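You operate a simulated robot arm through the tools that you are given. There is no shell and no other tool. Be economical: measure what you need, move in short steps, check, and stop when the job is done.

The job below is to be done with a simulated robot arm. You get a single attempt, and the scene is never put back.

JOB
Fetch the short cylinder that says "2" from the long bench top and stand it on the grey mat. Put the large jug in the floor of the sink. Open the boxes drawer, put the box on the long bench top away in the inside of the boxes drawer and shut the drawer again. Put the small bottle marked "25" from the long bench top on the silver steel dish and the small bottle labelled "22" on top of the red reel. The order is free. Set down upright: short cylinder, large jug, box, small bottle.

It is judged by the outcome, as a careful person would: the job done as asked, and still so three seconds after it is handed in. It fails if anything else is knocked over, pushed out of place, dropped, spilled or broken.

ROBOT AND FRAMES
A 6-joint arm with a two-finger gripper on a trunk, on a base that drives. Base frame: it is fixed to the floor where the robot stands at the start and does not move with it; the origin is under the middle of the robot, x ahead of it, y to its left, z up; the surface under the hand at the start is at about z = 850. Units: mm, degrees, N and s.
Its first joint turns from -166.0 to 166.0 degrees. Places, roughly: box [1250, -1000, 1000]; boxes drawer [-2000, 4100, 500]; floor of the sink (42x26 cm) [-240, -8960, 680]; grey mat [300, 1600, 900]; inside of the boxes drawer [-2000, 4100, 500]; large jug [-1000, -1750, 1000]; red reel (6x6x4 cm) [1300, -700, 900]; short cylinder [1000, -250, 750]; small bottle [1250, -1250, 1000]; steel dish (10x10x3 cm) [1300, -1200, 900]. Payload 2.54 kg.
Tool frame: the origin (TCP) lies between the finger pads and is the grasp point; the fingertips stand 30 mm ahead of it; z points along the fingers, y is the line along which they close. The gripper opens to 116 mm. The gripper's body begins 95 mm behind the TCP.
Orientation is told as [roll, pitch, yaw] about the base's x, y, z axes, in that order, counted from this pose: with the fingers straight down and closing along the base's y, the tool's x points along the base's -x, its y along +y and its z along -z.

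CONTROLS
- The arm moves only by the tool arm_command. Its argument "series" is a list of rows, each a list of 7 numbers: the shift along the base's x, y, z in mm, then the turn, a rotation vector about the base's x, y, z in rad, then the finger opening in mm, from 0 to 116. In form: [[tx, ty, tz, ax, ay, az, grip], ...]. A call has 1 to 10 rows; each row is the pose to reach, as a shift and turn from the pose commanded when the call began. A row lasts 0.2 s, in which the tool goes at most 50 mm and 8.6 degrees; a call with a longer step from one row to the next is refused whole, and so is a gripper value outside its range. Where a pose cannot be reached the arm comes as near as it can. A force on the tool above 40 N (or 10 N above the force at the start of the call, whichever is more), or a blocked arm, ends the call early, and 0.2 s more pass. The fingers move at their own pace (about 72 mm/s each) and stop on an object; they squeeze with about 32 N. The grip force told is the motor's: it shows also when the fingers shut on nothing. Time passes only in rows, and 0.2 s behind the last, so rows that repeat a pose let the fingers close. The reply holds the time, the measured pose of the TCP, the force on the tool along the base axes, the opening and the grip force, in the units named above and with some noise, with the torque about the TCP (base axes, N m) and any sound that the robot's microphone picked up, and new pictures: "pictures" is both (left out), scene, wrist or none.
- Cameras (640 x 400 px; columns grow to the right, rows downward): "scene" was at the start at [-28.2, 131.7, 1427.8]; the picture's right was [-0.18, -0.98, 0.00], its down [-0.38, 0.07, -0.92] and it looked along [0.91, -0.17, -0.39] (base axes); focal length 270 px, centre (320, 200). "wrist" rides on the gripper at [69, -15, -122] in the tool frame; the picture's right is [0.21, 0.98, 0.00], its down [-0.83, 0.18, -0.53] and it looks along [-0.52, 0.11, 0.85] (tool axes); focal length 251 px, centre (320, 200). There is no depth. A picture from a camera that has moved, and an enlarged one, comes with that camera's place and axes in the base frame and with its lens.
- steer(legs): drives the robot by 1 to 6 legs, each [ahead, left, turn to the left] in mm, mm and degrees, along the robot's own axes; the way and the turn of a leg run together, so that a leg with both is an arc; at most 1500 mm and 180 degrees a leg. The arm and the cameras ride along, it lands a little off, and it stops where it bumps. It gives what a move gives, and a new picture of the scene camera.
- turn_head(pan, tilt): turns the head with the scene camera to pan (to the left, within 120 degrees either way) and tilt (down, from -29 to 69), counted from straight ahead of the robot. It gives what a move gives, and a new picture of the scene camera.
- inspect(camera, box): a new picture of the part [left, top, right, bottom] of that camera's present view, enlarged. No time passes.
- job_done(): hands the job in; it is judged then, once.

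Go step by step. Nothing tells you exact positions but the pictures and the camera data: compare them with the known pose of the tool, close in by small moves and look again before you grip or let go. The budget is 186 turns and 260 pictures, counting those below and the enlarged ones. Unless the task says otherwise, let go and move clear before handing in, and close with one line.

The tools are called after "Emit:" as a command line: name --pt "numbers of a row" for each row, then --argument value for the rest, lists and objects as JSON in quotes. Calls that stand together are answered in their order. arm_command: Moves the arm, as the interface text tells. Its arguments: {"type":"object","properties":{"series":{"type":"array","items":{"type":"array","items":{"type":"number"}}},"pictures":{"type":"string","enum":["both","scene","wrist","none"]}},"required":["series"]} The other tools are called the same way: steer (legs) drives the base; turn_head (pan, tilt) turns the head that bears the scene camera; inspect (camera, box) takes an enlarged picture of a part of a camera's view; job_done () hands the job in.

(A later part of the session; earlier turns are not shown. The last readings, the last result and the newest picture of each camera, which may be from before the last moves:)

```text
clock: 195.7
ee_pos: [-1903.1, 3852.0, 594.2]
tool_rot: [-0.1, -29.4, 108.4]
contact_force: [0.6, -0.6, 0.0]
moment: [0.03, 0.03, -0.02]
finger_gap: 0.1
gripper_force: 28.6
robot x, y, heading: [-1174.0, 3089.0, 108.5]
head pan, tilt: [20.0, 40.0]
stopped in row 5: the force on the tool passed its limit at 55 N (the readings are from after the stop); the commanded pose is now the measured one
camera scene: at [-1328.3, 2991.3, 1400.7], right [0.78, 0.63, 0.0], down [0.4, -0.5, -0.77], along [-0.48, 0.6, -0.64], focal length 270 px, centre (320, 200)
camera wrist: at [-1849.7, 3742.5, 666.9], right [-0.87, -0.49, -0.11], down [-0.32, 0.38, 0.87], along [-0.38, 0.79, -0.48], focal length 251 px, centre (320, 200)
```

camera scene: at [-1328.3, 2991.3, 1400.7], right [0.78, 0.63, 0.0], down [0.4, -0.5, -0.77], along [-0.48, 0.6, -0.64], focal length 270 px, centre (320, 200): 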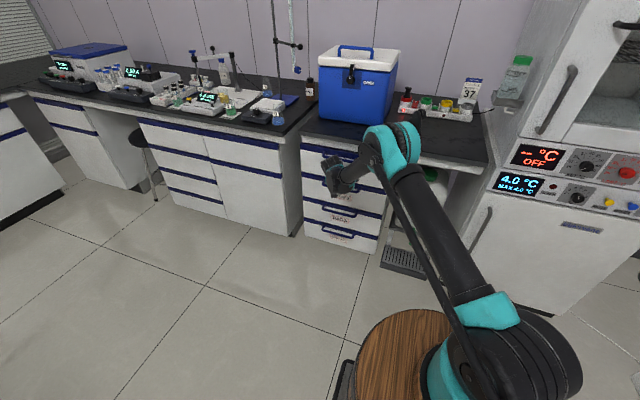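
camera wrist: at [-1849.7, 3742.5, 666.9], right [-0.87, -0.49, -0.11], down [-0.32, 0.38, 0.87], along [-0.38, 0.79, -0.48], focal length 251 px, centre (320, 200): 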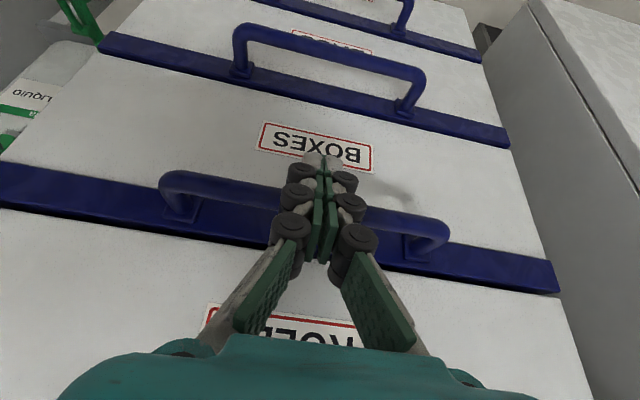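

The drawer hit its stop, at the expected closed position. I back away, raise and verify.

Emit:
arm_command --pt "13 -38 0 0 0 0 0" --pt "25 -76 10 0 0 0 0" --pt "38 -114 30 -0.1 -0.035 0 0" --pt "48 -142 60 -0.2 -0.07 0 0" --pt "48 -142 105 -0.32 -0.107 0 0" --pt "48 -142 150 -0.44 -0.147 0 0" --pt "48 -142 195 -0.491 -0.164 0 0" --pt "48 -142 240 -0.491 -0.164 0 0" --pt "48 -142 285 -0.491 -0.164 0 0" --pt "48 -142 330 -0.491 -0.164 0 0" --pictures "none"

Emit:
inspect --camera "scene" --box '[270, 110, 410, 260]'

```text
clock: 197.9
ee_pos: [-1855.0, 3709.3, 924.8]
tool_rot: [-0.2, 0.4, 108.5]
contact_force: [0.6, -0.3, 0.7]
moment: [-0.02, -0.03, 0.01]
finger_gap: 0.0
gripper_force: 28.6
robot x, y, heading: [-1169.0, 3091.9, 108.8]
head pan, tilt: [20.0, 40.0]
```

```text
2.67 times, centred on (340, 185) of scene
camera zoom: at [-1328.4, 2991.5, 1400.7], right [0.78, 0.63, 0.0], down [0.4, -0.5, -0.77], along [-0.48, 0.6, -0.64], focal length 721 px, centre (267, 240)
```

zoom: 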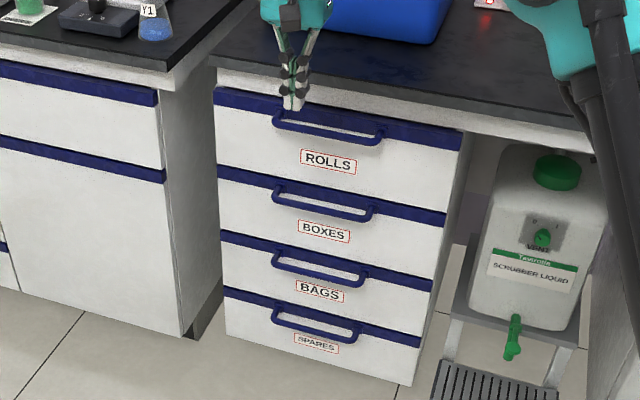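

The drawer is fully shut with the box inside. I fold the arm ahead and head for the large jug.

Emit:
arm_command --pt "41.5 -1 21 0 0 0 40" --pt "83 -2 42 0 0 0 60" --pt "124.5 -4 63 0 0 0 80" --pt "166 -5 84 0 0 0 80" --pt "207.5 -6 105 0 0 0 80" --pt "249 -7 126 0 0 0 80" --pt "290.5 -8 147 0 0 0 80" --pt "332 -10 168 0 0 0 80" --pt "373.5 -11 189 0 0 0 80" --pt "415 -12 211 0 0 0 80" --pictures "none"

Emit:
arm_command --pt "42 -1 21 0 0 0 80" --pt "84 -2 42 0 0 0 80" --pt "126 -3 64 0 0 0 80" --pictures "none"

Emit:
steer --legs '[[-1450, -40, 0], [-1450, -40, 0], [-1450, -40, 0]]'

```text
clock: 200.1
ee_pos: [-1440.1, 3697.3, 1136.7]
tool_rot: [-0.3, 0.4, 108.5]
contact_force: [-0.5, 0.5, 0.1]
moment: [-0.01, -0.03, -0.02]
finger_gap: 80.1
gripper_force: 0.1
robot x, y, heading: [-1171.8, 3091.1, 109.1]
head pan, tilt: [20.0, 40.0]
```

```text
clock: 200.9
ee_pos: [-1314.0, 3694.3, 1200.6]
tool_rot: [-0.1, 0.5, 108.5]
contact_force: [0.6, 0.7, 0.2]
moment: [0.0, -0.04, -0.03]
finger_gap: 79.9
gripper_force: 0.0
robot x, y, heading: [-1172.4, 3088.0, 108.8]
head pan, tilt: [20.0, 40.0]
```

```text
clock: 221.7
ee_pos: [163.3, -390.1, 1198.4]
tool_rot: [-0.1, 0.3, 108.5]
contact_force: [0.1, -1.1, 0.5]
moment: [0.0, -0.01, 0.02]
finger_gap: 80.0
gripper_force: 0.1
robot x, y, heading: [305.6, -993.1, 108.6]
head pan, tilt: [20.0, 40.0]
camera scene: at [149.6, -1093.0, 1400.7], right [0.78, 0.63, 0.0], down [0.4, -0.5, -0.77], along [-0.48, 0.6, -0.64], focal length 270 px, centre (320, 200)
```

scene: 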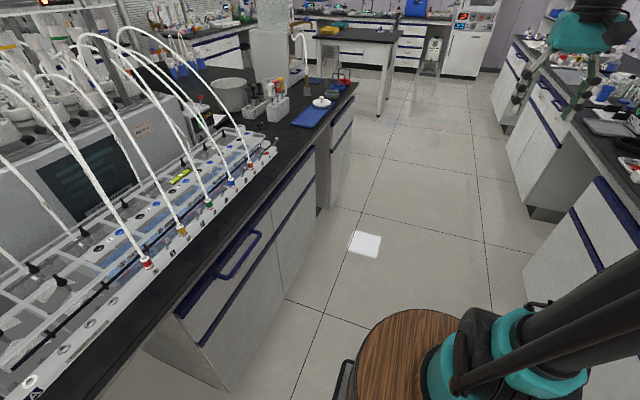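

I'm in the aisle near the opposite bench. I look toward the left and behind for the large jug.

Emit:
turn_head --pan 85 --tilt 15

Emit:
turn_head --pan 118 --tilt 15

```text
clock: 223.0
ee_pos: [163.1, -390.4, 1199.1]
tool_rot: [-0.3, 0.4, 108.6]
contact_force: [1.2, -0.3, -0.1]
moment: [0.01, -0.02, 0.02]
finger_gap: 80.0
gripper_force: 0.0
robot x, y, heading: [305.7, -997.1, 108.7]
head pan, tilt: [85.0, 15.0]
camera scene: at [112.1, -1181.5, 1440.2], right [-0.24, 0.97, 0.0], down [0.25, 0.06, -0.97], along [-0.94, -0.23, -0.26], focal length 270 px, centre (320, 200)
```

scene: 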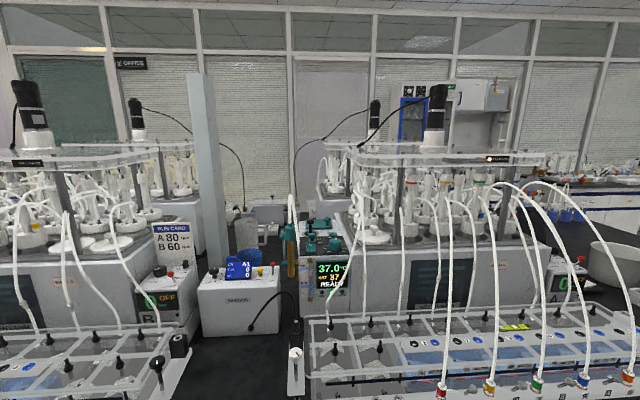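

```text
clock: 224.0
ee_pos: [162.9, -390.3, 1200.8]
tool_rot: [-0.2, 0.4, 108.5]
contact_force: [-0.3, 0.6, -0.7]
moment: [-0.01, -0.01, 0.0]
finger_gap: 80.1
gripper_force: 0.0
robot x, y, heading: [304.9, -997.4, 108.6]
head pan, tilt: [118.0, 15.0]
camera scene: at [138.8, -1227.3, 1440.3], right [-0.73, 0.69, 0.0], down [0.18, 0.19, -0.97], along [-0.66, -0.7, -0.26], focal length 270 px, centre (320, 200)
```

scene: 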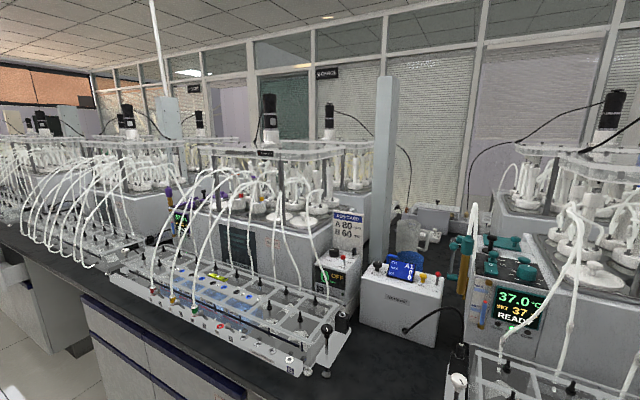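

I spot something bluish behind the grey unit; zooming in.

Emit:
inspect --camera "scene" --box '[350, 190, 480, 300]'

```text
3.64 times, centred on (415, 245) of scene
camera zoom: at [138.8, -1227.3, 1440.3], right [-0.73, 0.69, 0.0], down [0.18, 0.19, -0.97], along [-0.66, -0.7, -0.26], focal length 983 px, centre (-26, 36)
```

zoom: 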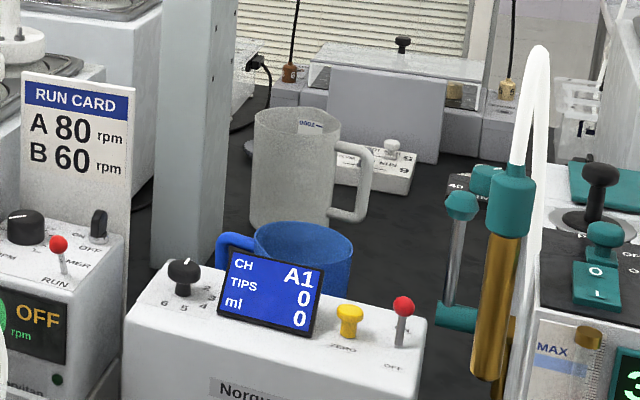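

The large translucent jug stands behind a blue jug, at about (-1000, -1800), nearer the island's far side. I'll drive round the island's end and reach it from the other aisle.

Emit:
steer --legs '[[1300, 0, 0], [1230, 0, 0]]'

Emit:
turn_head --pan 95 --tilt 25

```text
clock: 236.4
ee_pos: [-668.2, 2009.8, 1200.3]
tool_rot: [-0.2, 0.3, 109.0]
contact_force: [0.1, 0.9, -0.3]
moment: [0.02, -0.01, 0.0]
finger_gap: 80.0
gripper_force: 0.1
robot x, y, heading: [-521.0, 1404.8, 109.4]
head pan, tilt: [118.0, 15.0]
camera scene: at [-684.1, 1172.3, 1440.3], right [-0.74, 0.68, 0.0], down [0.18, 0.19, -0.97], along [-0.65, -0.71, -0.26], focal length 270 px, centre (320, 200)
```

scene: 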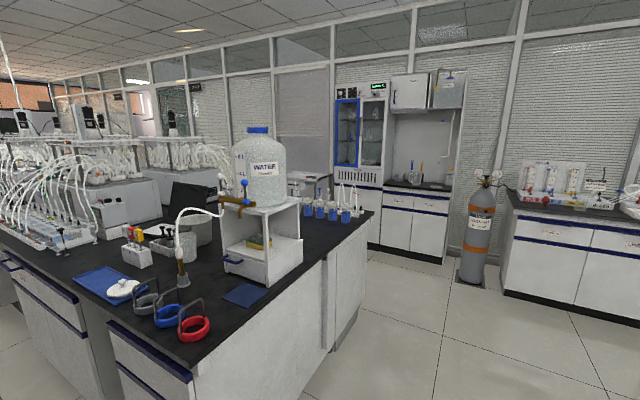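

```text
clock: 237.3
ee_pos: [-666.9, 2008.5, 1199.3]
tool_rot: [-0.2, 0.4, 109.1]
contact_force: [0.1, 0.1, 0.1]
moment: [0.01, -0.05, -0.01]
finger_gap: 80.0
gripper_force: 0.1
robot x, y, heading: [-519.4, 1403.7, 109.3]
head pan, tilt: [95.0, 25.0]
camera scene: at [-704.7, 1202.9, 1424.1], right [-0.41, 0.91, 0.0], down [0.38, 0.17, -0.91], along [-0.83, -0.37, -0.42], focal length 270 px, centre (320, 200)
```

scene: 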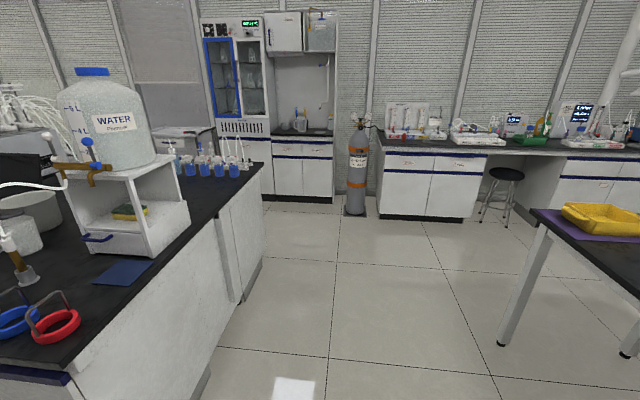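

The passage between island end and table is clear. I strafe left to the far aisle.

Emit:
steer --legs '[[0, 0, -0.8], [0, 1250, 0], [0, 1220, 0]]'

Emit:
turn_head --pan -120 --tilt 20

Emit:
turn_head --pan 120 --tilt 20

```text
clock: 249.7
ee_pos: [-2999.3, 1256.9, 1200.1]
tool_rot: [-0.2, 0.4, 107.3]
contact_force: [-0.1, -0.2, 0.2]
moment: [0.02, 0.01, 0.03]
finger_gap: 79.9
gripper_force: 0.0
robot x, y, heading: [-2868.3, 645.3, 107.5]
head pan, tilt: [95.0, 25.0]
camera scene: at [-3062.2, 450.6, 1424.0], right [-0.38, 0.92, 0.0], down [0.39, 0.16, -0.91], along [-0.84, -0.35, -0.42], focal length 270 px, centre (320, 200)
```

scene: 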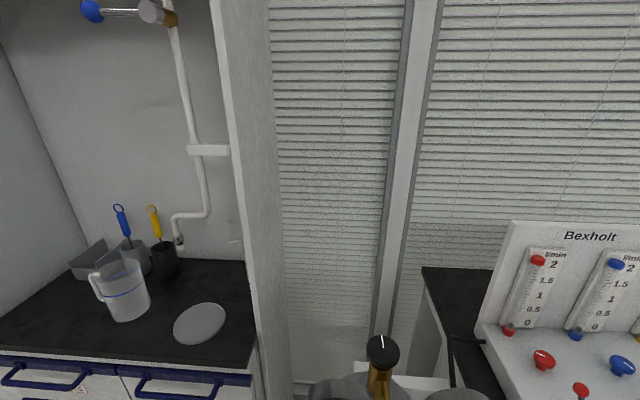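

```text
clock: 252.8
ee_pos: [-2999.3, 1256.2, 1198.5]
tool_rot: [-0.2, 0.3, 107.2]
contact_force: [0.5, 0.5, 0.3]
moment: [-0.02, -0.01, -0.03]
finger_gap: 80.0
gripper_force: 0.0
robot x, y, heading: [-2871.0, 643.4, 107.3]
head pan, tilt: [-120.0, 20.0]
camera scene: at [-2886.2, 465.6, 1432.1], right [-0.22, -0.98, 0.0], down [-0.33, 0.07, -0.94], along [0.92, -0.2, -0.34], focal length 270 px, centre (320, 200)
```

scene: 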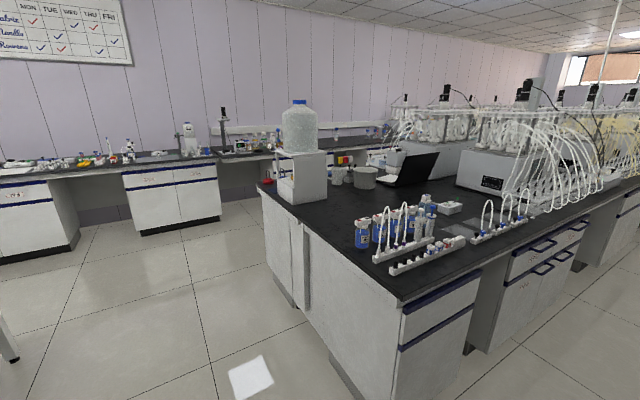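

```text
clock: 256.2
ee_pos: [-2999.6, 1255.3, 1199.5]
tool_rot: [-0.2, 0.4, 107.2]
contact_force: [-0.4, -0.4, 0.4]
moment: [0.04, -0.02, 0.01]
finger_gap: 80.2
gripper_force: 0.1
robot x, y, heading: [-2868.3, 647.6, 107.2]
head pan, tilt: [120.0, 20.0]
camera scene: at [-3040.1, 417.2, 1432.1], right [-0.74, 0.68, 0.0], down [0.23, 0.25, -0.94], along [-0.64, -0.69, -0.34], focal length 270 px, centre (320, 200)
```

scene: 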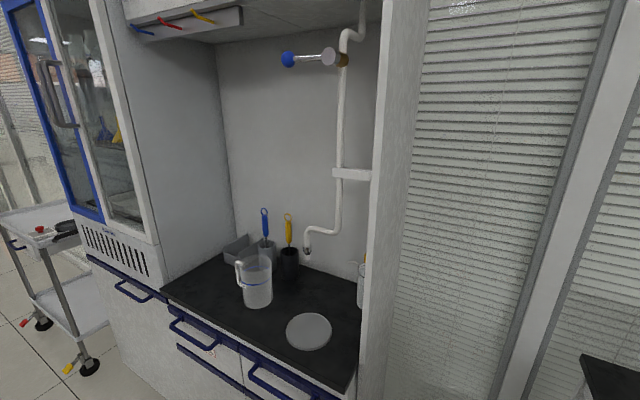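

I'm in the far aisle. I align with it and back along it, checking for the trolley.

Emit:
steer --legs '[[0, 0, 1.3], [-1200, 40, 0]]'

Emit:
turn_head --pan -120 --tilt 25

```text
clock: 262.6
ee_pos: [-2665.5, 100.7, 1199.1]
tool_rot: [-0.1, 0.4, 108.0]
contact_force: [-0.1, 0.1, -0.2]
moment: [0.0, -0.01, 0.02]
finger_gap: 80.3
gripper_force: 0.1
robot x, y, heading: [-2526.1, -504.6, 108.3]
head pan, tilt: [120.0, 20.0]
camera scene: at [-2691.1, -738.2, 1432.1], right [-0.75, 0.66, 0.0], down [0.23, 0.26, -0.94], along [-0.62, -0.7, -0.34], focal length 270 px, centre (320, 200)
```

scene: 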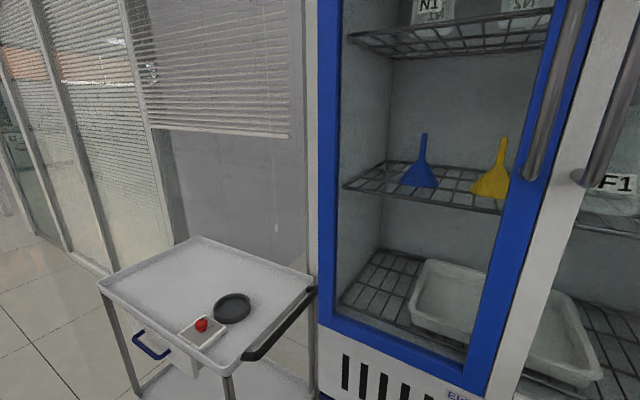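

```text
clock: 266.0
ee_pos: [-2663.7, 101.2, 1199.8]
tool_rot: [-0.2, 0.4, 108.2]
contact_force: [0.5, 0.2, 0.5]
moment: [0.01, 0.03, 0.0]
finger_gap: 79.9
gripper_force: 0.0
robot x, y, heading: [-2526.2, -509.8, 108.5]
head pan, tilt: [-120.0, 25.0]
camera scene: at [-2539.0, -687.0, 1424.0], right [-0.2, -0.98, 0.0], down [-0.41, 0.08, -0.91], along [0.89, -0.18, -0.42], focal length 270 px, centre (320, 200)
```

scene: 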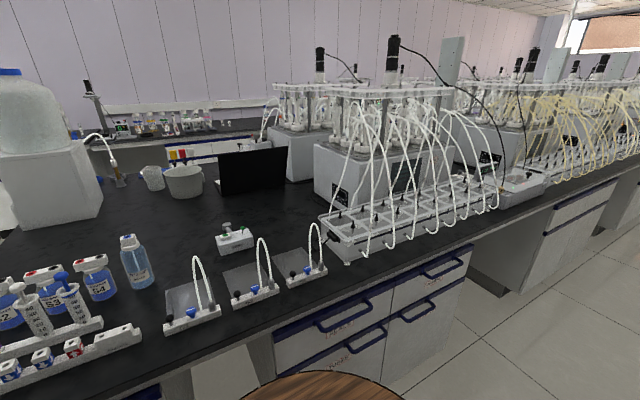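

The trolley leaves room. I continue backing to the gap between the pump rigs where the jug stands.

Emit:
steer --legs '[[-1400, 0, 0], [-320, 0, 0]]'

Emit:
turn_head --pan -90 --tilt 25

```text
clock: 274.7
ee_pos: [-2123.1, -1536.8, 1200.8]
tool_rot: [-0.3, 0.3, 107.5]
contact_force: [0.2, 0.5, 0.3]
moment: [0.01, 0.01, 0.01]
finger_gap: 80.0
gripper_force: 0.0
robot x, y, heading: [-1989.3, -2142.4, 107.7]
head pan, tilt: [-120.0, 25.0]
camera scene: at [-2006.5, -2325.6, 1424.0], right [-0.21, -0.98, 0.0], down [-0.41, 0.09, -0.91], along [0.89, -0.19, -0.42], focal length 270 px, centre (320, 200)
```

scene: 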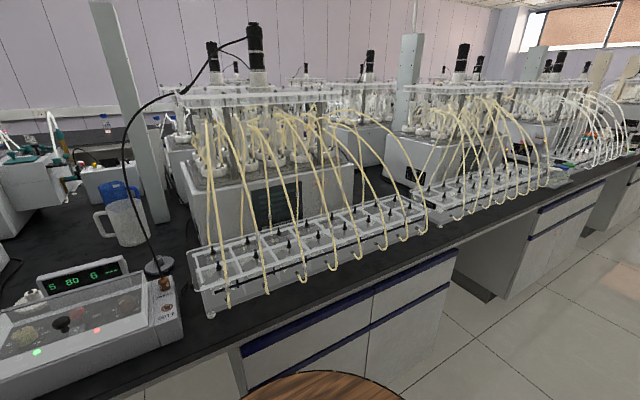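

```text
clock: 275.7
ee_pos: [-2122.7, -1536.9, 1199.1]
tool_rot: [-0.2, 0.5, 107.5]
contact_force: [-1.1, -0.6, 0.1]
moment: [0.02, -0.01, -0.03]
finger_gap: 80.2
gripper_force: 0.0
robot x, y, heading: [-1992.5, -2140.4, 107.9]
head pan, tilt: [-90.0, 25.0]
camera scene: at [-2008.7, -2278.1, 1424.0], right [0.3, -0.95, 0.0], down [-0.4, -0.13, -0.91], along [0.86, 0.28, -0.42], focal length 270 px, centre (320, 200)
```

scene: 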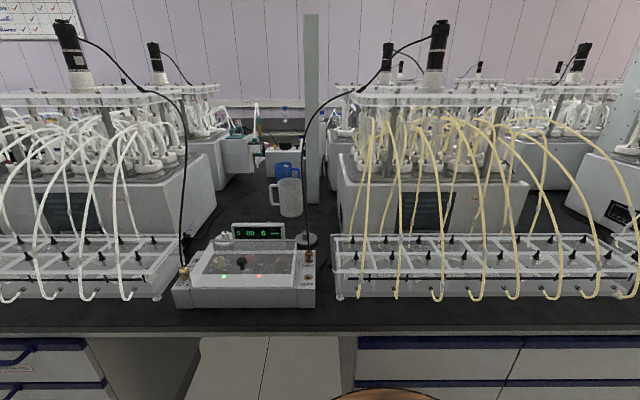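

Emit:
inspect --camera "scene" --box '[200, 130, 350, 310]'

```text
2.22 times, centred on (275, 220) of scene
camera zoom: at [-2008.7, -2278.1, 1424.0], right [0.3, -0.95, 0.0], down [-0.4, -0.13, -0.91], along [0.86, 0.28, -0.42], focal length 601 px, centre (420, 156)
```

zoom: 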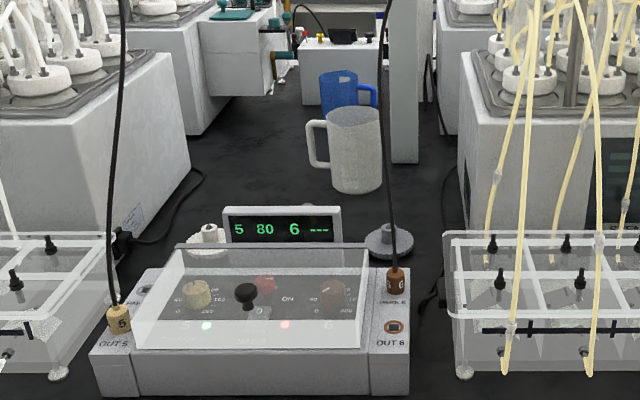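

The jug (about 105 mm wide, 160 tall) is at about (-1007, -1813), in a 540 mm corridor between rigs, handle to the left. Before turning I check the floor on the other side.

Emit:
turn_head --pan 100 --tilt 40

```text
clock: 278.5
ee_pos: [-2122.7, -1535.9, 1198.9]
tool_rot: [-0.2, 0.4, 107.5]
contact_force: [0.1, 1.1, 0.2]
moment: [-0.01, 0.0, -0.03]
finger_gap: 80.2
gripper_force: 0.1
robot x, y, heading: [-1992.8, -2143.4, 108.0]
head pan, tilt: [100.0, 40.0]
camera scene: at [-2171.8, -2345.6, 1400.7], right [-0.47, 0.89, 0.0], down [0.57, 0.3, -0.77], along [-0.68, -0.36, -0.64], focal length 270 px, centre (320, 200)
```

scene: 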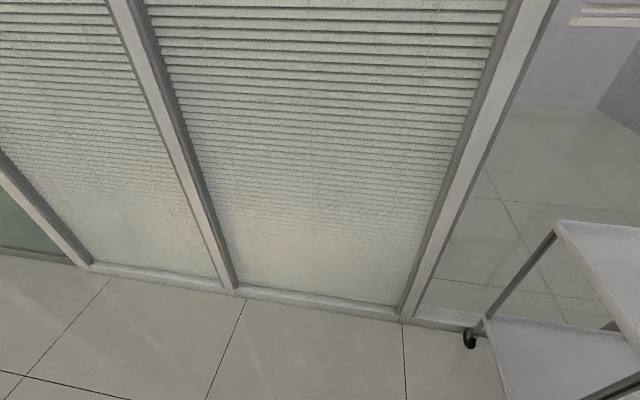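

The floor is clear. I shift away from the island and turn to face it.

Emit:
steer --legs '[[145, 130, 0], [0, 0, -89.4]]'

Emit:
turn_head --pan -5 --tilt 30

Emit:
turn_head --pan -5 --tilt 62

```text
clock: 283.9
ee_pos: [-1551.1, -1907.2, 1199.5]
tool_rot: [-0.1, 0.4, 18.1]
contact_force: [-0.4, 0.5, 0.3]
moment: [-0.02, -0.01, -0.02]
finger_gap: 80.3
gripper_force: 0.1
robot x, y, heading: [-2156.9, -2047.2, 18.4]
head pan, tilt: [100.0, 40.0]
camera scene: at [-2359.2, -1867.3, 1400.7], right [0.88, 0.48, 0.0], down [0.31, -0.57, -0.77], along [-0.36, 0.67, -0.64], focal length 270 px, centre (320, 200)
```

scene: 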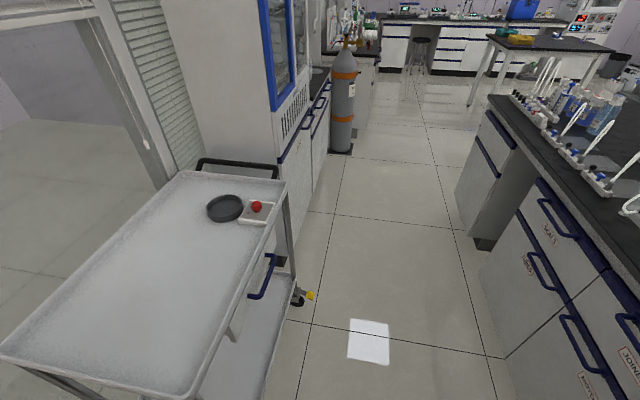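

```text
clock: 285.7
ee_pos: [-1550.9, -1906.4, 1199.3]
tool_rot: [-0.2, 0.5, 18.1]
contact_force: [0.4, 0.2, -0.6]
moment: [-0.04, 0.02, 0.0]
finger_gap: 80.1
gripper_force: 0.0
robot x, y, heading: [-2158.4, -2045.1, 18.5]
head pan, tilt: [-5.0, 30.0]
camera scene: at [-2230.8, -1921.1, 1416.1], right [0.23, -0.97, 0.0], down [-0.49, -0.12, -0.87], along [0.84, 0.2, -0.5], focal length 270 px, centre (320, 200)
```

scene: 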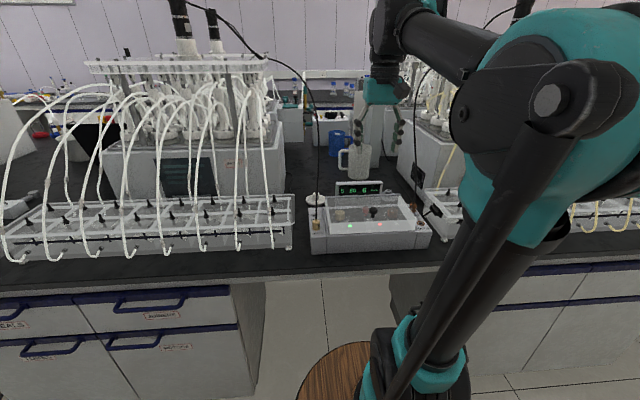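

```text
clock: 286.6
ee_pos: [-1550.2, -1906.9, 1199.0]
tool_rot: [-0.2, 0.4, 18.1]
contact_force: [0.2, 0.5, -0.8]
moment: [0.02, 0.01, 0.01]
finger_gap: 79.9
gripper_force: 0.1
robot x, y, heading: [-2156.1, -2047.0, 18.4]
head pan, tilt: [-5.0, 62.0]
camera scene: at [-2256.1, -1927.2, 1371.7], right [0.23, -0.97, 0.0], down [-0.86, -0.2, -0.47], along [0.46, 0.11, -0.88], focal length 270 px, centre (320, 200)
```

scene: 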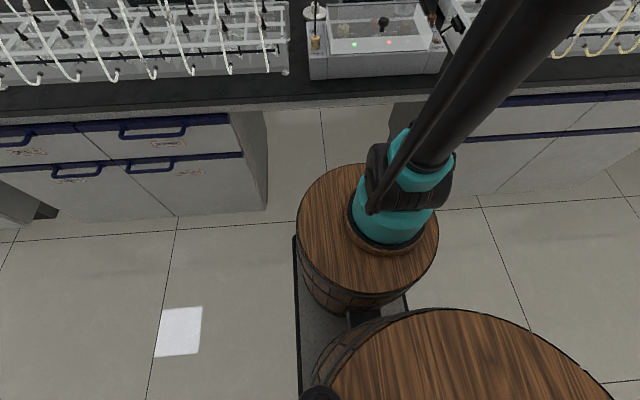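

The kneespace lies slightly left. I shift the arm right (away from the left cable), strafe left 110 and drive in until it stops.

Emit:
arm_command --pt "14 -41 10 0 0 0 20" --pt "28 -82 20 0 0 0 20" --pt "41 -123 30 0 0 0 20" --pictures "none"

Emit:
steer --legs '[[0, 115, 0], [200, 0, 0]]'

```text
clock: 287.4
ee_pos: [-1511.3, -2030.8, 1228.9]
tool_rot: [-0.2, 0.3, 18.2]
contact_force: [0.0, 1.1, 0.6]
moment: [0.0, -0.01, 0.01]
finger_gap: 20.0
gripper_force: 0.0
robot x, y, heading: [-2157.5, -2043.6, 18.3]
head pan, tilt: [-5.0, 62.0]
```

```text
clock: 288.5
ee_pos: [-1534.2, -1957.7, 1229.1]
tool_rot: [-0.3, 0.4, 18.0]
contact_force: [0.6, 0.3, -0.2]
moment: [0.0, -0.02, -0.01]
finger_gap: 20.1
gripper_force: 0.0
robot x, y, heading: [-2181.6, -1974.3, 18.5]
head pan, tilt: [-5.0, 62.0]
stopped in leg 1: the robot was blocked; the commanded pose is now the measured one
camera scene: at [-2280.1, -1855.1, 1371.7], right [0.23, -0.97, 0.0], down [-0.86, -0.2, -0.47], along [0.46, 0.11, -0.88], focal length 270 px, centre (320, 200)
```

scene: 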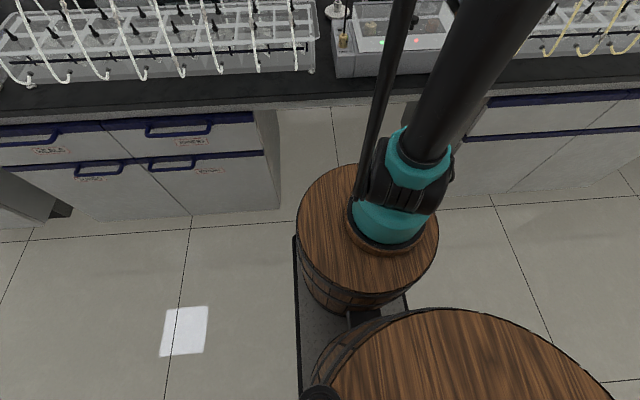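

Strafing touched the trolley's corner at the rear; I go ahead first, away from it.

Emit:
steer --legs '[[200, 0, 0]]'

Emit:
turn_head --pan 110 --tilt 40

```text
clock: 290.1
ee_pos: [-1344.5, -1895.0, 1229.4]
tool_rot: [-0.2, 0.4, 18.1]
contact_force: [0.6, 0.2, 0.5]
moment: [0.03, 0.05, -0.01]
finger_gap: 20.5
gripper_force: 0.1
robot x, y, heading: [-1988.1, -1911.9, 18.1]
head pan, tilt: [-5.0, 62.0]
camera scene: at [-2089.5, -1791.9, 1371.7], right [0.23, -0.97, 0.0], down [-0.86, -0.2, -0.47], along [0.46, 0.11, -0.88], focal length 270 px, centre (320, 200)
```

scene: 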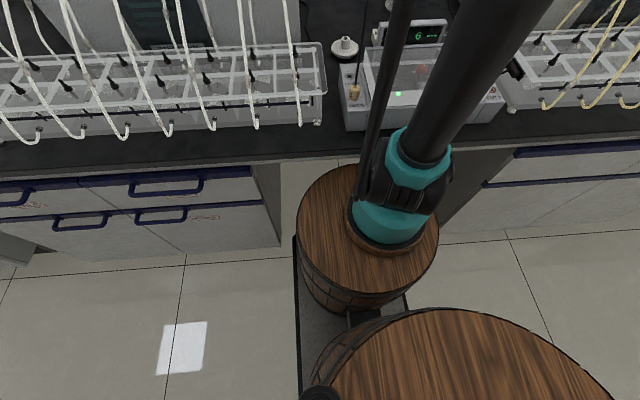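

```text
clock: 292.1
ee_pos: [-1345.0, -1895.6, 1228.5]
tool_rot: [-0.1, 0.4, 18.1]
contact_force: [-0.5, 0.2, 0.3]
moment: [-0.02, 0.01, -0.02]
finger_gap: 19.9
gripper_force: 0.1
robot x, y, heading: [-1991.9, -1910.6, 18.2]
head pan, tilt: [110.0, 40.0]
camera scene: at [-2204.9, -1740.1, 1400.7], right [0.78, 0.62, 0.0], down [0.4, -0.5, -0.77], along [-0.47, 0.6, -0.64], focal length 270 px, centre (320, 200)
```

scene: 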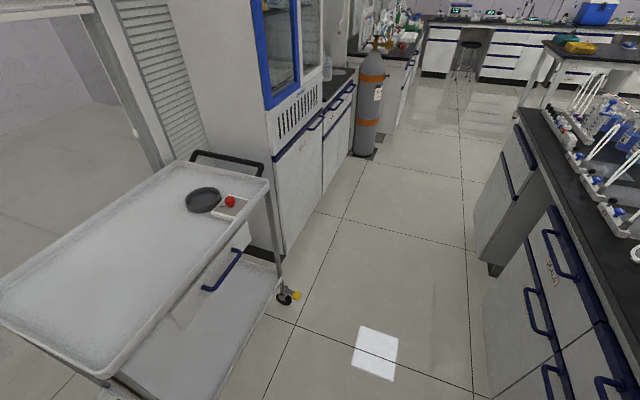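

Trolley looks undisturbed. I continue ahead slowly toward the kneespace.

Emit:
turn_head --pan -10 --tilt 40

Emit:
steer --legs '[[0, 20, 0], [120, 0, 0]]'

```text
clock: 294.1
ee_pos: [-1344.4, -1895.6, 1229.2]
tool_rot: [-0.2, 0.4, 18.2]
contact_force: [0.2, 0.4, 0.3]
moment: [-0.02, -0.01, 0.0]
finger_gap: 20.1
gripper_force: 0.0
robot x, y, heading: [-1991.2, -1910.9, 18.2]
head pan, tilt: [-10.0, 40.0]
camera scene: at [-2068.0, -1794.4, 1400.7], right [0.15, -0.99, 0.0], down [-0.64, -0.09, -0.77], along [0.76, 0.11, -0.64], focal length 270 px, centre (320, 200)
```

scene: 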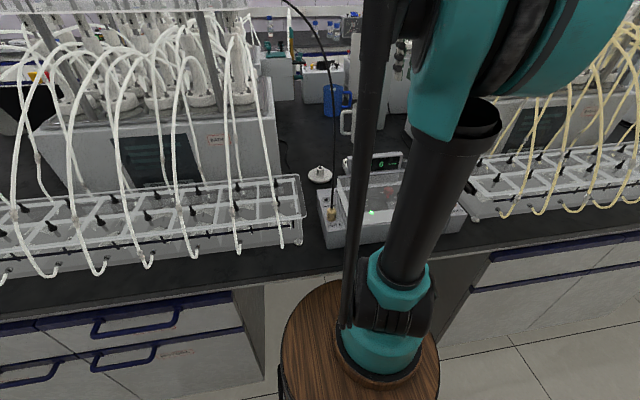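

```text
clock: 295.6
ee_pos: [-1293.4, -1857.9, 1232.4]
tool_rot: [-0.1, 0.1, 17.9]
contact_force: [0.0, 0.7, 0.5]
moment: [-0.02, 0.0, 0.02]
finger_gap: 19.9
gripper_force: 0.1
robot x, y, heading: [-1934.9, -1866.4, 18.3]
head pan, tilt: [-10.0, 40.0]
stopped in leg 2: the robot was blocked; the commanded pose is now the measured one
camera scene: at [-2017.3, -1757.1, 1400.7], right [0.15, -0.99, 0.0], down [-0.63, -0.09, -0.77], along [0.76, 0.11, -0.64], focal length 270 px, centre (320, 200)
```

scene: 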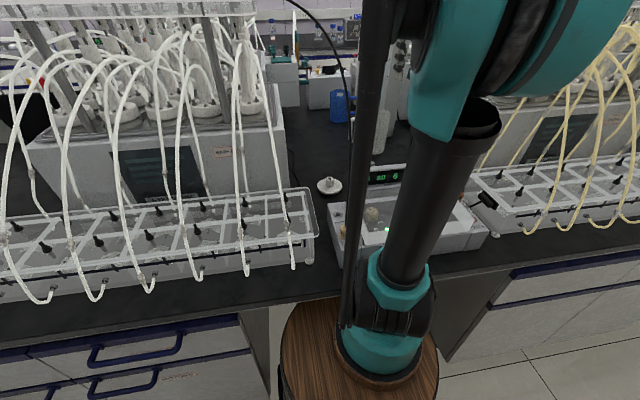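

The base got close: the jug is about 710 mm from the arm axis, well within reach. I take a wrist view.

Emit:
arm_command --pt "14 -2 0 0 0 0 60" --pt "28 -5 0 0 0 0 116" --pictures "wrist"

```text
clock: 296.2
ee_pos: [-1266.7, -1863.4, 1233.6]
tool_rot: [-0.1, 0.1, 18.0]
contact_force: [0.6, 0.5, 0.1]
moment: [-0.01, -0.04, 0.0]
finger_gap: 94.5
gripper_force: 0.1
robot x, y, heading: [-1933.8, -1868.0, 18.3]
head pan, tilt: [-10.0, 40.0]
camera wrist: at [-1326.5, -1898.8, 1355.2], right [-0.51, 0.86, 0.0], down [0.73, 0.43, 0.53], along [0.46, 0.27, -0.85], focal length 251 px, centre (320, 200)
```

wrist: 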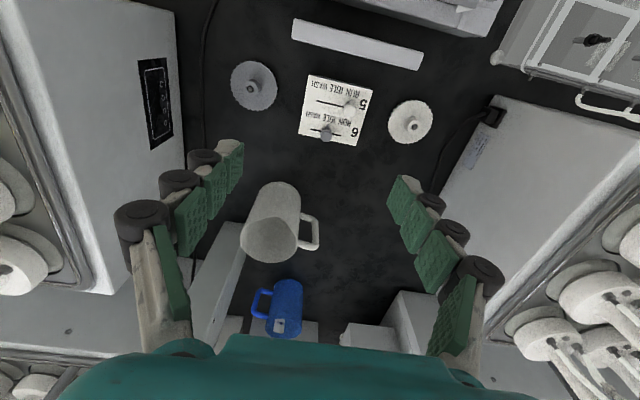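

A clear view of the jug with handle at right. I zoom to measure its rim diameter precisely.

Emit:
inspect --camera "wrist" --box '[220, 165, 340, 275]'

```text
3.64 times, centred on (280, 220) of wrist
camera zoom: at [-1326.5, -1898.8, 1355.2], right [-0.51, 0.86, 0.0], down [0.73, 0.43, 0.53], along [0.46, 0.27, -0.85], focal length 914 px, centre (466, 127)
```

zoom: 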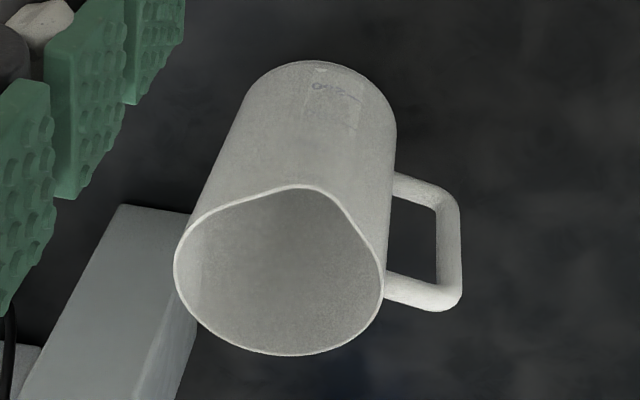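

Rim is about 104 mm, base about 90 mm, so a body grip across it with 116 opening works if well centred. I rotate the tool so the fingers close perpendicular to the handle while approaching.

Emit:
arm_command --pt "0 0 0 0 0 -0.143 116" --pt "0 0 0 0 0 -0.286 116" --pt "10 2 -5 0 0 -0.429 116" --pt "25 4 -10 0 0 -0.572 116" --pt "45 7 -15 0 0 -0.715 116" --pt "70 11 -20 0 0 -0.858 116" --pt "95 15 -28 0 0 -1.0 116" --pt "120 19 -36 0 0 -1.143 116" --pt "145 23 -44 0 0 -1.286 116" --pt "170 28 -52 0 0 -1.43 116" --pictures "both"

```text
clock: 298.4
ee_pos: [-1095.8, -1840.4, 1183.7]
tool_rot: [0.3, 0.8, -64.2]
contact_force: [0.0, 0.5, -0.4]
moment: [0.03, 0.02, 0.01]
finger_gap: 116.4
gripper_force: 0.1
robot x, y, heading: [-1929.3, -1868.9, 18.3]
head pan, tilt: [-10.0, 40.0]
camera scene: at [-2016.9, -1762.9, 1401.1], right [0.15, -0.99, -0.01], down [-0.63, -0.09, -0.77], along [0.76, 0.12, -0.64], focal length 270 px, centre (320, 200)
camera wrist: at [-1137.3, -1786.5, 1305.5], right [0.79, 0.62, 0.01], down [0.52, -0.67, 0.53], along [0.33, -0.41, -0.85], focal length 251 px, centre (320, 200)
```

scene: 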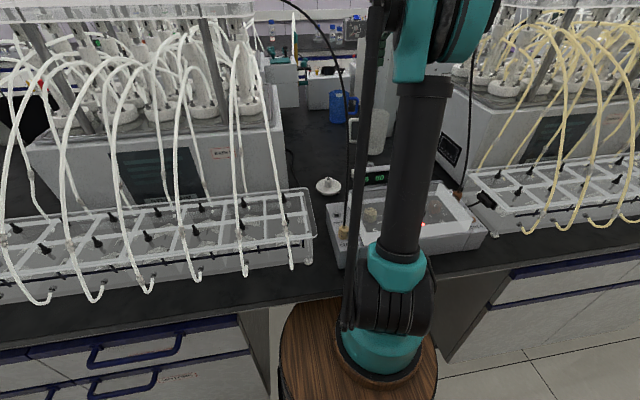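
wrist: 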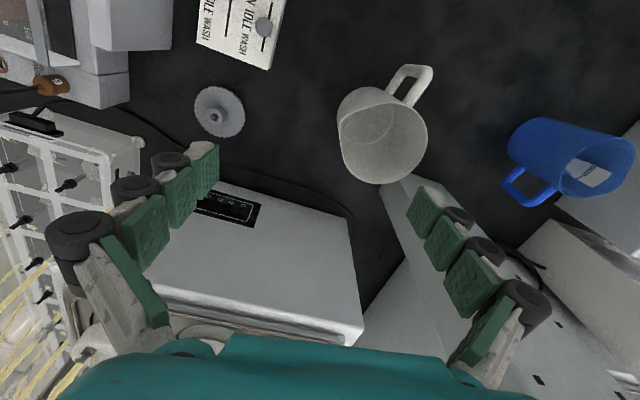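

Rim centre at (-1011, -1817); handle at about 91°. I finish the rotation and move right above the rim.

Emit:
arm_command --pt "0 0 -20 0 0 -0.105 116" --pt "20 5 -40 0 0 -0.21 116" --pt "40 10 -60 0 0 -0.31 116" --pt "60 16 -80 0 0 -0.31 116" --pt "85 22 -100 0 0 -0.31 116" --pt "85 22 -115 0 0 -0.31 116" --pictures "wrist"

```text
clock: 299.8
ee_pos: [-1007.9, -1815.3, 1068.2]
tool_rot: [0.1, 0.9, -81.8]
contact_force: [-0.6, 0.6, -0.2]
moment: [0.01, -0.01, 0.03]
finger_gap: 115.9
gripper_force: 0.1
robot x, y, heading: [-1932.0, -1865.4, 18.6]
head pan, tilt: [-10.0, 40.0]
camera wrist: at [-1032.1, -1751.8, 1191.4], right [0.94, 0.35, 0.01], down [0.3, -0.8, 0.52], along [0.19, -0.49, -0.85], focal length 251 px, centre (320, 200)
```

wrist: 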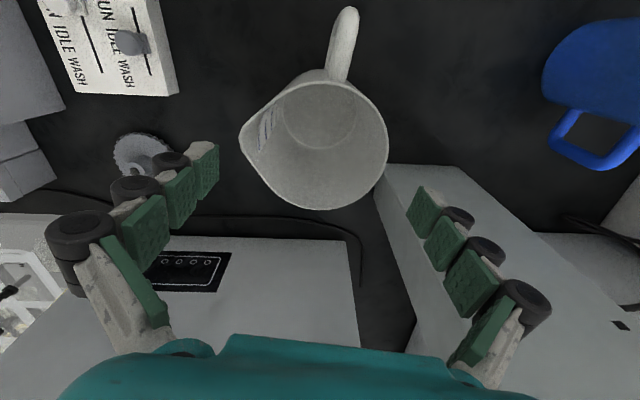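

Now I see a spout at the left (about 200°) and the handle at 91°. I should close along 140°/320° instead, so I rotate by another -48°.

Emit:
arm_command --pt "0 0 20 0 0 -0.14 116" --pt "0 0 20 0 0 -0.28 116" --pt "0 0 20 0 0 -0.42 116" --pt "0 0 20 0 0 -0.56 116" --pt "0 0 20 0 0 -0.7 116" --pt "0 0 20 0 0 -0.84 116" --pictures "wrist"

```text
clock: 301.2
ee_pos: [-1009.5, -1816.2, 1089.2]
tool_rot: [-0.1, 1.0, -130.0]
contact_force: [0.7, 0.0, 0.3]
moment: [-0.01, 0.01, -0.01]
finger_gap: 116.1
gripper_force: 0.0
robot x, y, heading: [-1933.3, -1871.1, 18.4]
head pan, tilt: [-10.0, 40.0]
camera wrist: at [-976.5, -1755.5, 1211.8], right [0.89, -0.46, 0.0], down [-0.4, -0.76, 0.52], along [-0.24, -0.46, -0.85], focal length 251 px, centre (320, 200)
```

wrist: 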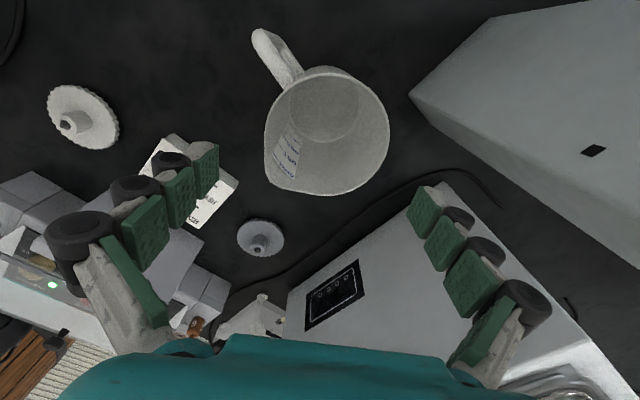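

The spout is now clear of both finger paths. I correct by (8, 6) mm and lower to just above the rim for a centring check.

Emit:
arm_command --pt "8 6 -20 0 0 0 116" --pt "8 6 -42 0 0 0 116" --pictures "wrist"

Emit:
inspect --camera "wrist" --box '[140, 10, 500, 250]'

```text
clock: 301.8
ee_pos: [-999.1, -1810.2, 1047.6]
tool_rot: [-0.1, 1.1, -130.0]
contact_force: [-0.1, -0.4, -0.1]
moment: [-0.02, 0.0, 0.01]
finger_gap: 115.9
gripper_force: 0.0
robot x, y, heading: [-1936.3, -1869.0, 18.0]
head pan, tilt: [-10.0, 40.0]
camera wrist: at [-967.5, -1749.6, 1169.6], right [0.89, -0.46, 0.0], down [-0.39, -0.76, 0.52], along [-0.24, -0.46, -0.85], focal length 251 px, centre (320, 200)
```

wrist: 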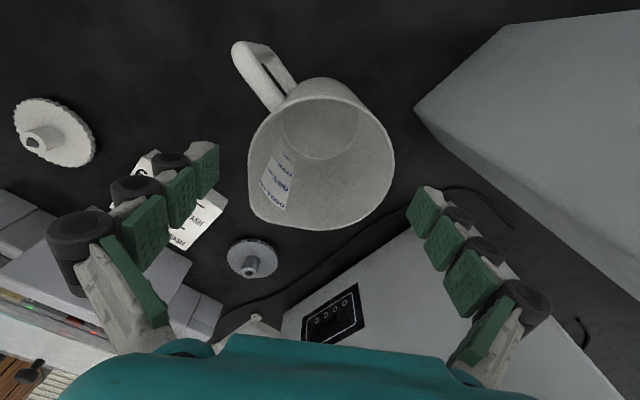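

```text
1.67 times, centred on (320, 130) of wrist
camera zoom: at [-967.5, -1749.6, 1169.6], right [0.89, -0.46, 0.0], down [-0.39, -0.76, 0.52], along [-0.24, -0.46, -0.85], focal length 419 px, centre (320, 317)
```

zoom: 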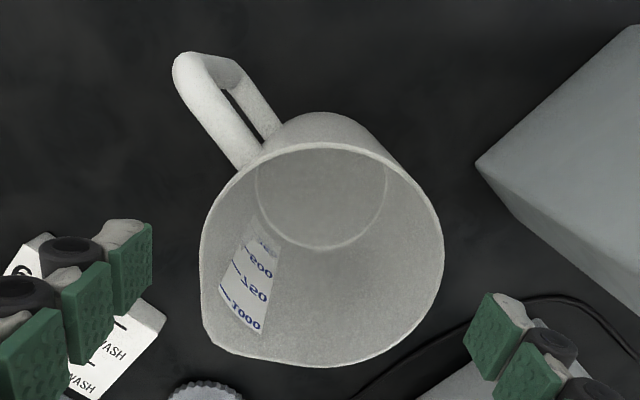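

The jug (1000 ml) is centred within about 2 mm. I descend around it carefully.

Emit:
arm_command --pt "1 0 -15 0 0 0 116" --pt "1 0 -30 0 0 0 116" --pt "1 0 -45 0 0 0 116" --pt "1 0 -60 0 0 0 116" --pictures "wrist"

```text
clock: 302.8
ee_pos: [-999.7, -1810.4, 987.8]
tool_rot: [-0.3, 1.0, -129.9]
contact_force: [0.0, 0.9, -0.5]
moment: [0.01, 0.02, 0.03]
finger_gap: 115.7
gripper_force: 0.0
robot x, y, heading: [-1935.2, -1868.6, 18.3]
head pan, tilt: [-10.0, 40.0]
camera wrist: at [-966.7, -1748.9, 1109.8], right [0.89, -0.46, 0.0], down [-0.39, -0.76, 0.52], along [-0.24, -0.46, -0.85], focal length 251 px, centre (320, 200)
```

wrist: 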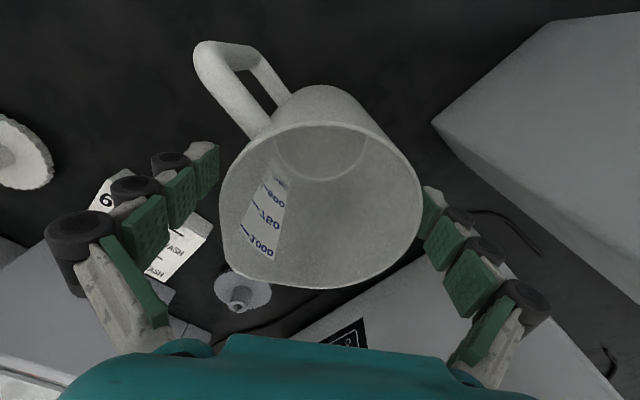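

No contact; continuing down to grasp height.

Emit:
arm_command --pt "0 0 -15 0 0 0 116" --pt "0 0 -30 0 0 0 116" --pt "0 0 -45 0 0 0 116" --pt "0 0 -57 0 0 0 116" --pictures "wrist"

```text
clock: 303.8
ee_pos: [-999.0, -1808.7, 930.4]
tool_rot: [-0.2, 1.1, -129.8]
contact_force: [1.6, -1.6, 9.1]
moment: [-0.31, -0.28, 0.05]
finger_gap: 116.1
gripper_force: 0.0
robot x, y, heading: [-1930.2, -1867.0, 18.2]
head pan, tilt: [-10.0, 40.0]
camera wrist: at [-966.5, -1748.6, 1053.1], right [0.89, -0.46, 0.0], down [-0.4, -0.76, 0.52], along [-0.24, -0.46, -0.85], focal length 251 px, centre (320, 200)
```

wrist: 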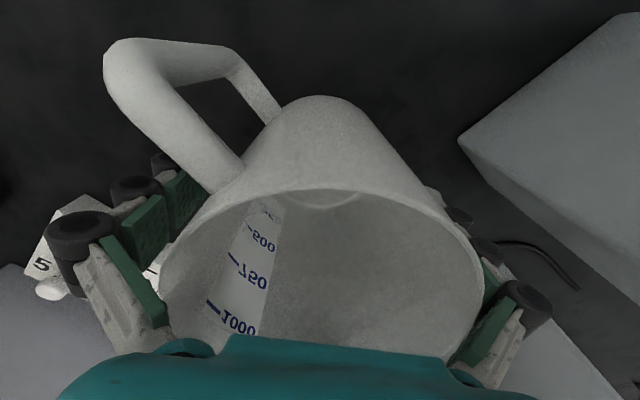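

Light touch at one finger only. I lift 2 mm and close to grip.

Emit:
arm_command --pt "0 0 2 0 0 0 100" --pt "0 0 2 0 0 0 80" --pt "0 0 2 0 0 0 70" --pt "0 0 2 0 0 0 70" --pictures "wrist"

```text
clock: 304.8
ee_pos: [-999.4, -1808.4, 931.9]
tool_rot: [-0.1, 0.9, -130.0]
contact_force: [6.9, -1.2, 32.2]
moment: [-0.26, 0.74, 0.04]
finger_gap: 107.9
gripper_force: 31.6
robot x, y, heading: [-1929.1, -1869.9, 18.3]
head pan, tilt: [-10.0, 40.0]
camera wrist: at [-966.6, -1748.5, 1055.5], right [0.89, -0.46, 0.0], down [-0.39, -0.76, 0.52], along [-0.24, -0.46, -0.85], focal length 251 px, centre (320, 200)
```

wrist: 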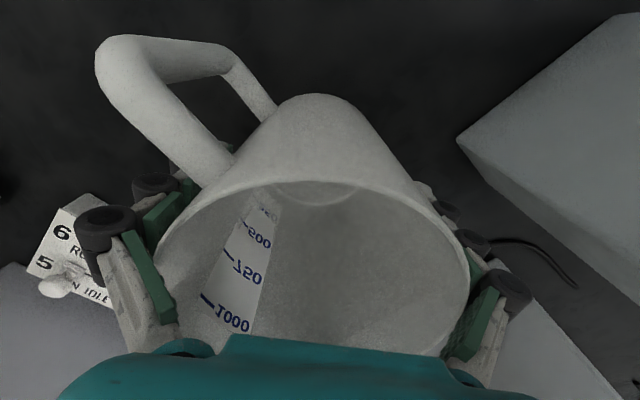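

It grips at the rim (about 108 mm). I lift slowly and check that it comes along.

Emit:
arm_command --pt "0 0 3 0 0 0 70" --pt "0 0 8 0 0 0 70" --pt "0 0 15 0 0 0 70" --pt "0 0 25 0 0 0 70" --pictures "wrist"

```text
clock: 305.8
ee_pos: [-999.0, -1808.7, 956.6]
tool_rot: [-0.2, 1.0, -129.8]
contact_force: [0.1, -0.3, -1.4]
moment: [-0.06, -0.03, -0.03]
finger_gap: 103.5
gripper_force: 31.7
robot x, y, heading: [-1932.8, -1865.9, 18.5]
head pan, tilt: [-10.0, 40.0]
camera wrist: at [-966.9, -1748.3, 1079.9], right [0.89, -0.46, 0.0], down [-0.39, -0.76, 0.52], along [-0.24, -0.46, -0.85], focal length 251 px, centre (320, 200)
```

wrist: 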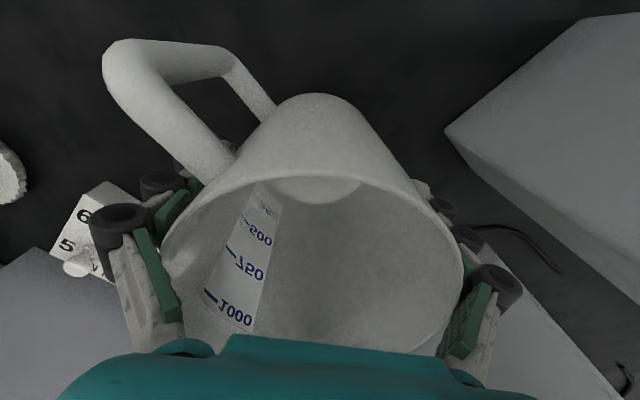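

The jug comes along. I lift it well clear and retract along the corridor.

Emit:
arm_command --pt "0 0 45 0 0 0 70" --pt "0 0 90 0 0 0 70" --pt "0 0 135 0 0 0 70" --pt "0 0 175 0 0 0 70" --pt "-40 -2 200 0 0 0 70" --pt "-85 -4 220 0 0 0 70" --pt "-130 -6 235 0 0 0 70" --pt "-175 -8 240 0 0 0 70" --pt "-220 -11 240 0 0 0 70" --pt "-265 -14 240 0 0 0 70" --pictures "both"

```text
clock: 308.0
ee_pos: [-1265.4, -1824.3, 1193.9]
tool_rot: [-0.1, 1.0, -129.9]
contact_force: [0.0, -0.4, -1.2]
moment: [-0.04, 0.0, -0.01]
finger_gap: 103.6
gripper_force: 31.7
robot x, y, heading: [-1931.1, -1866.0, 18.4]
head pan, tilt: [-10.0, 40.0]
camera scene: at [-2017.7, -1761.0, 1401.0], right [0.15, -0.99, -0.01], down [-0.63, -0.09, -0.77], along [0.76, 0.12, -0.64], focal length 270 px, centre (320, 200)
camera wrist: at [-1233.1, -1762.9, 1317.1], right [0.89, -0.46, 0.0], down [-0.39, -0.76, 0.52], along [-0.24, -0.46, -0.85], focal length 251 px, centre (320, 200)
```

scene: 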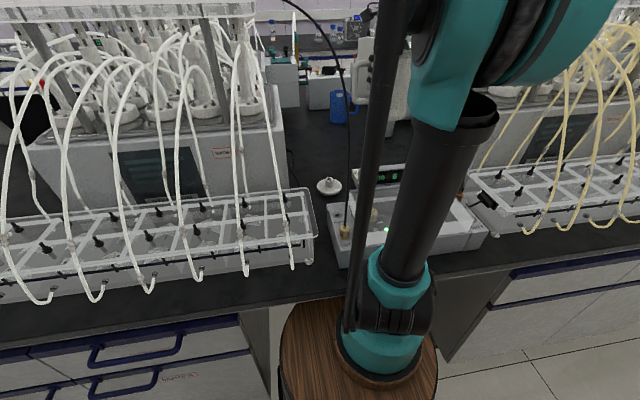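
wrist: 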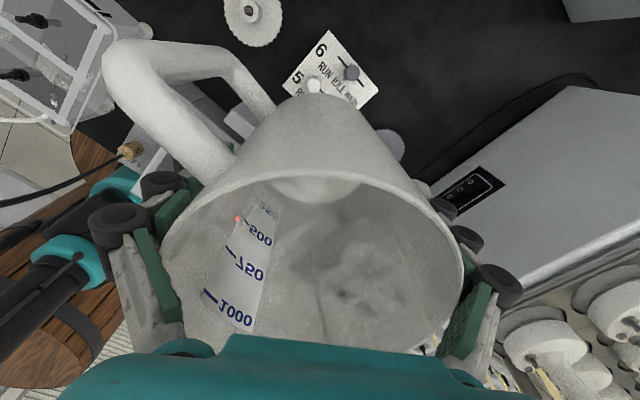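

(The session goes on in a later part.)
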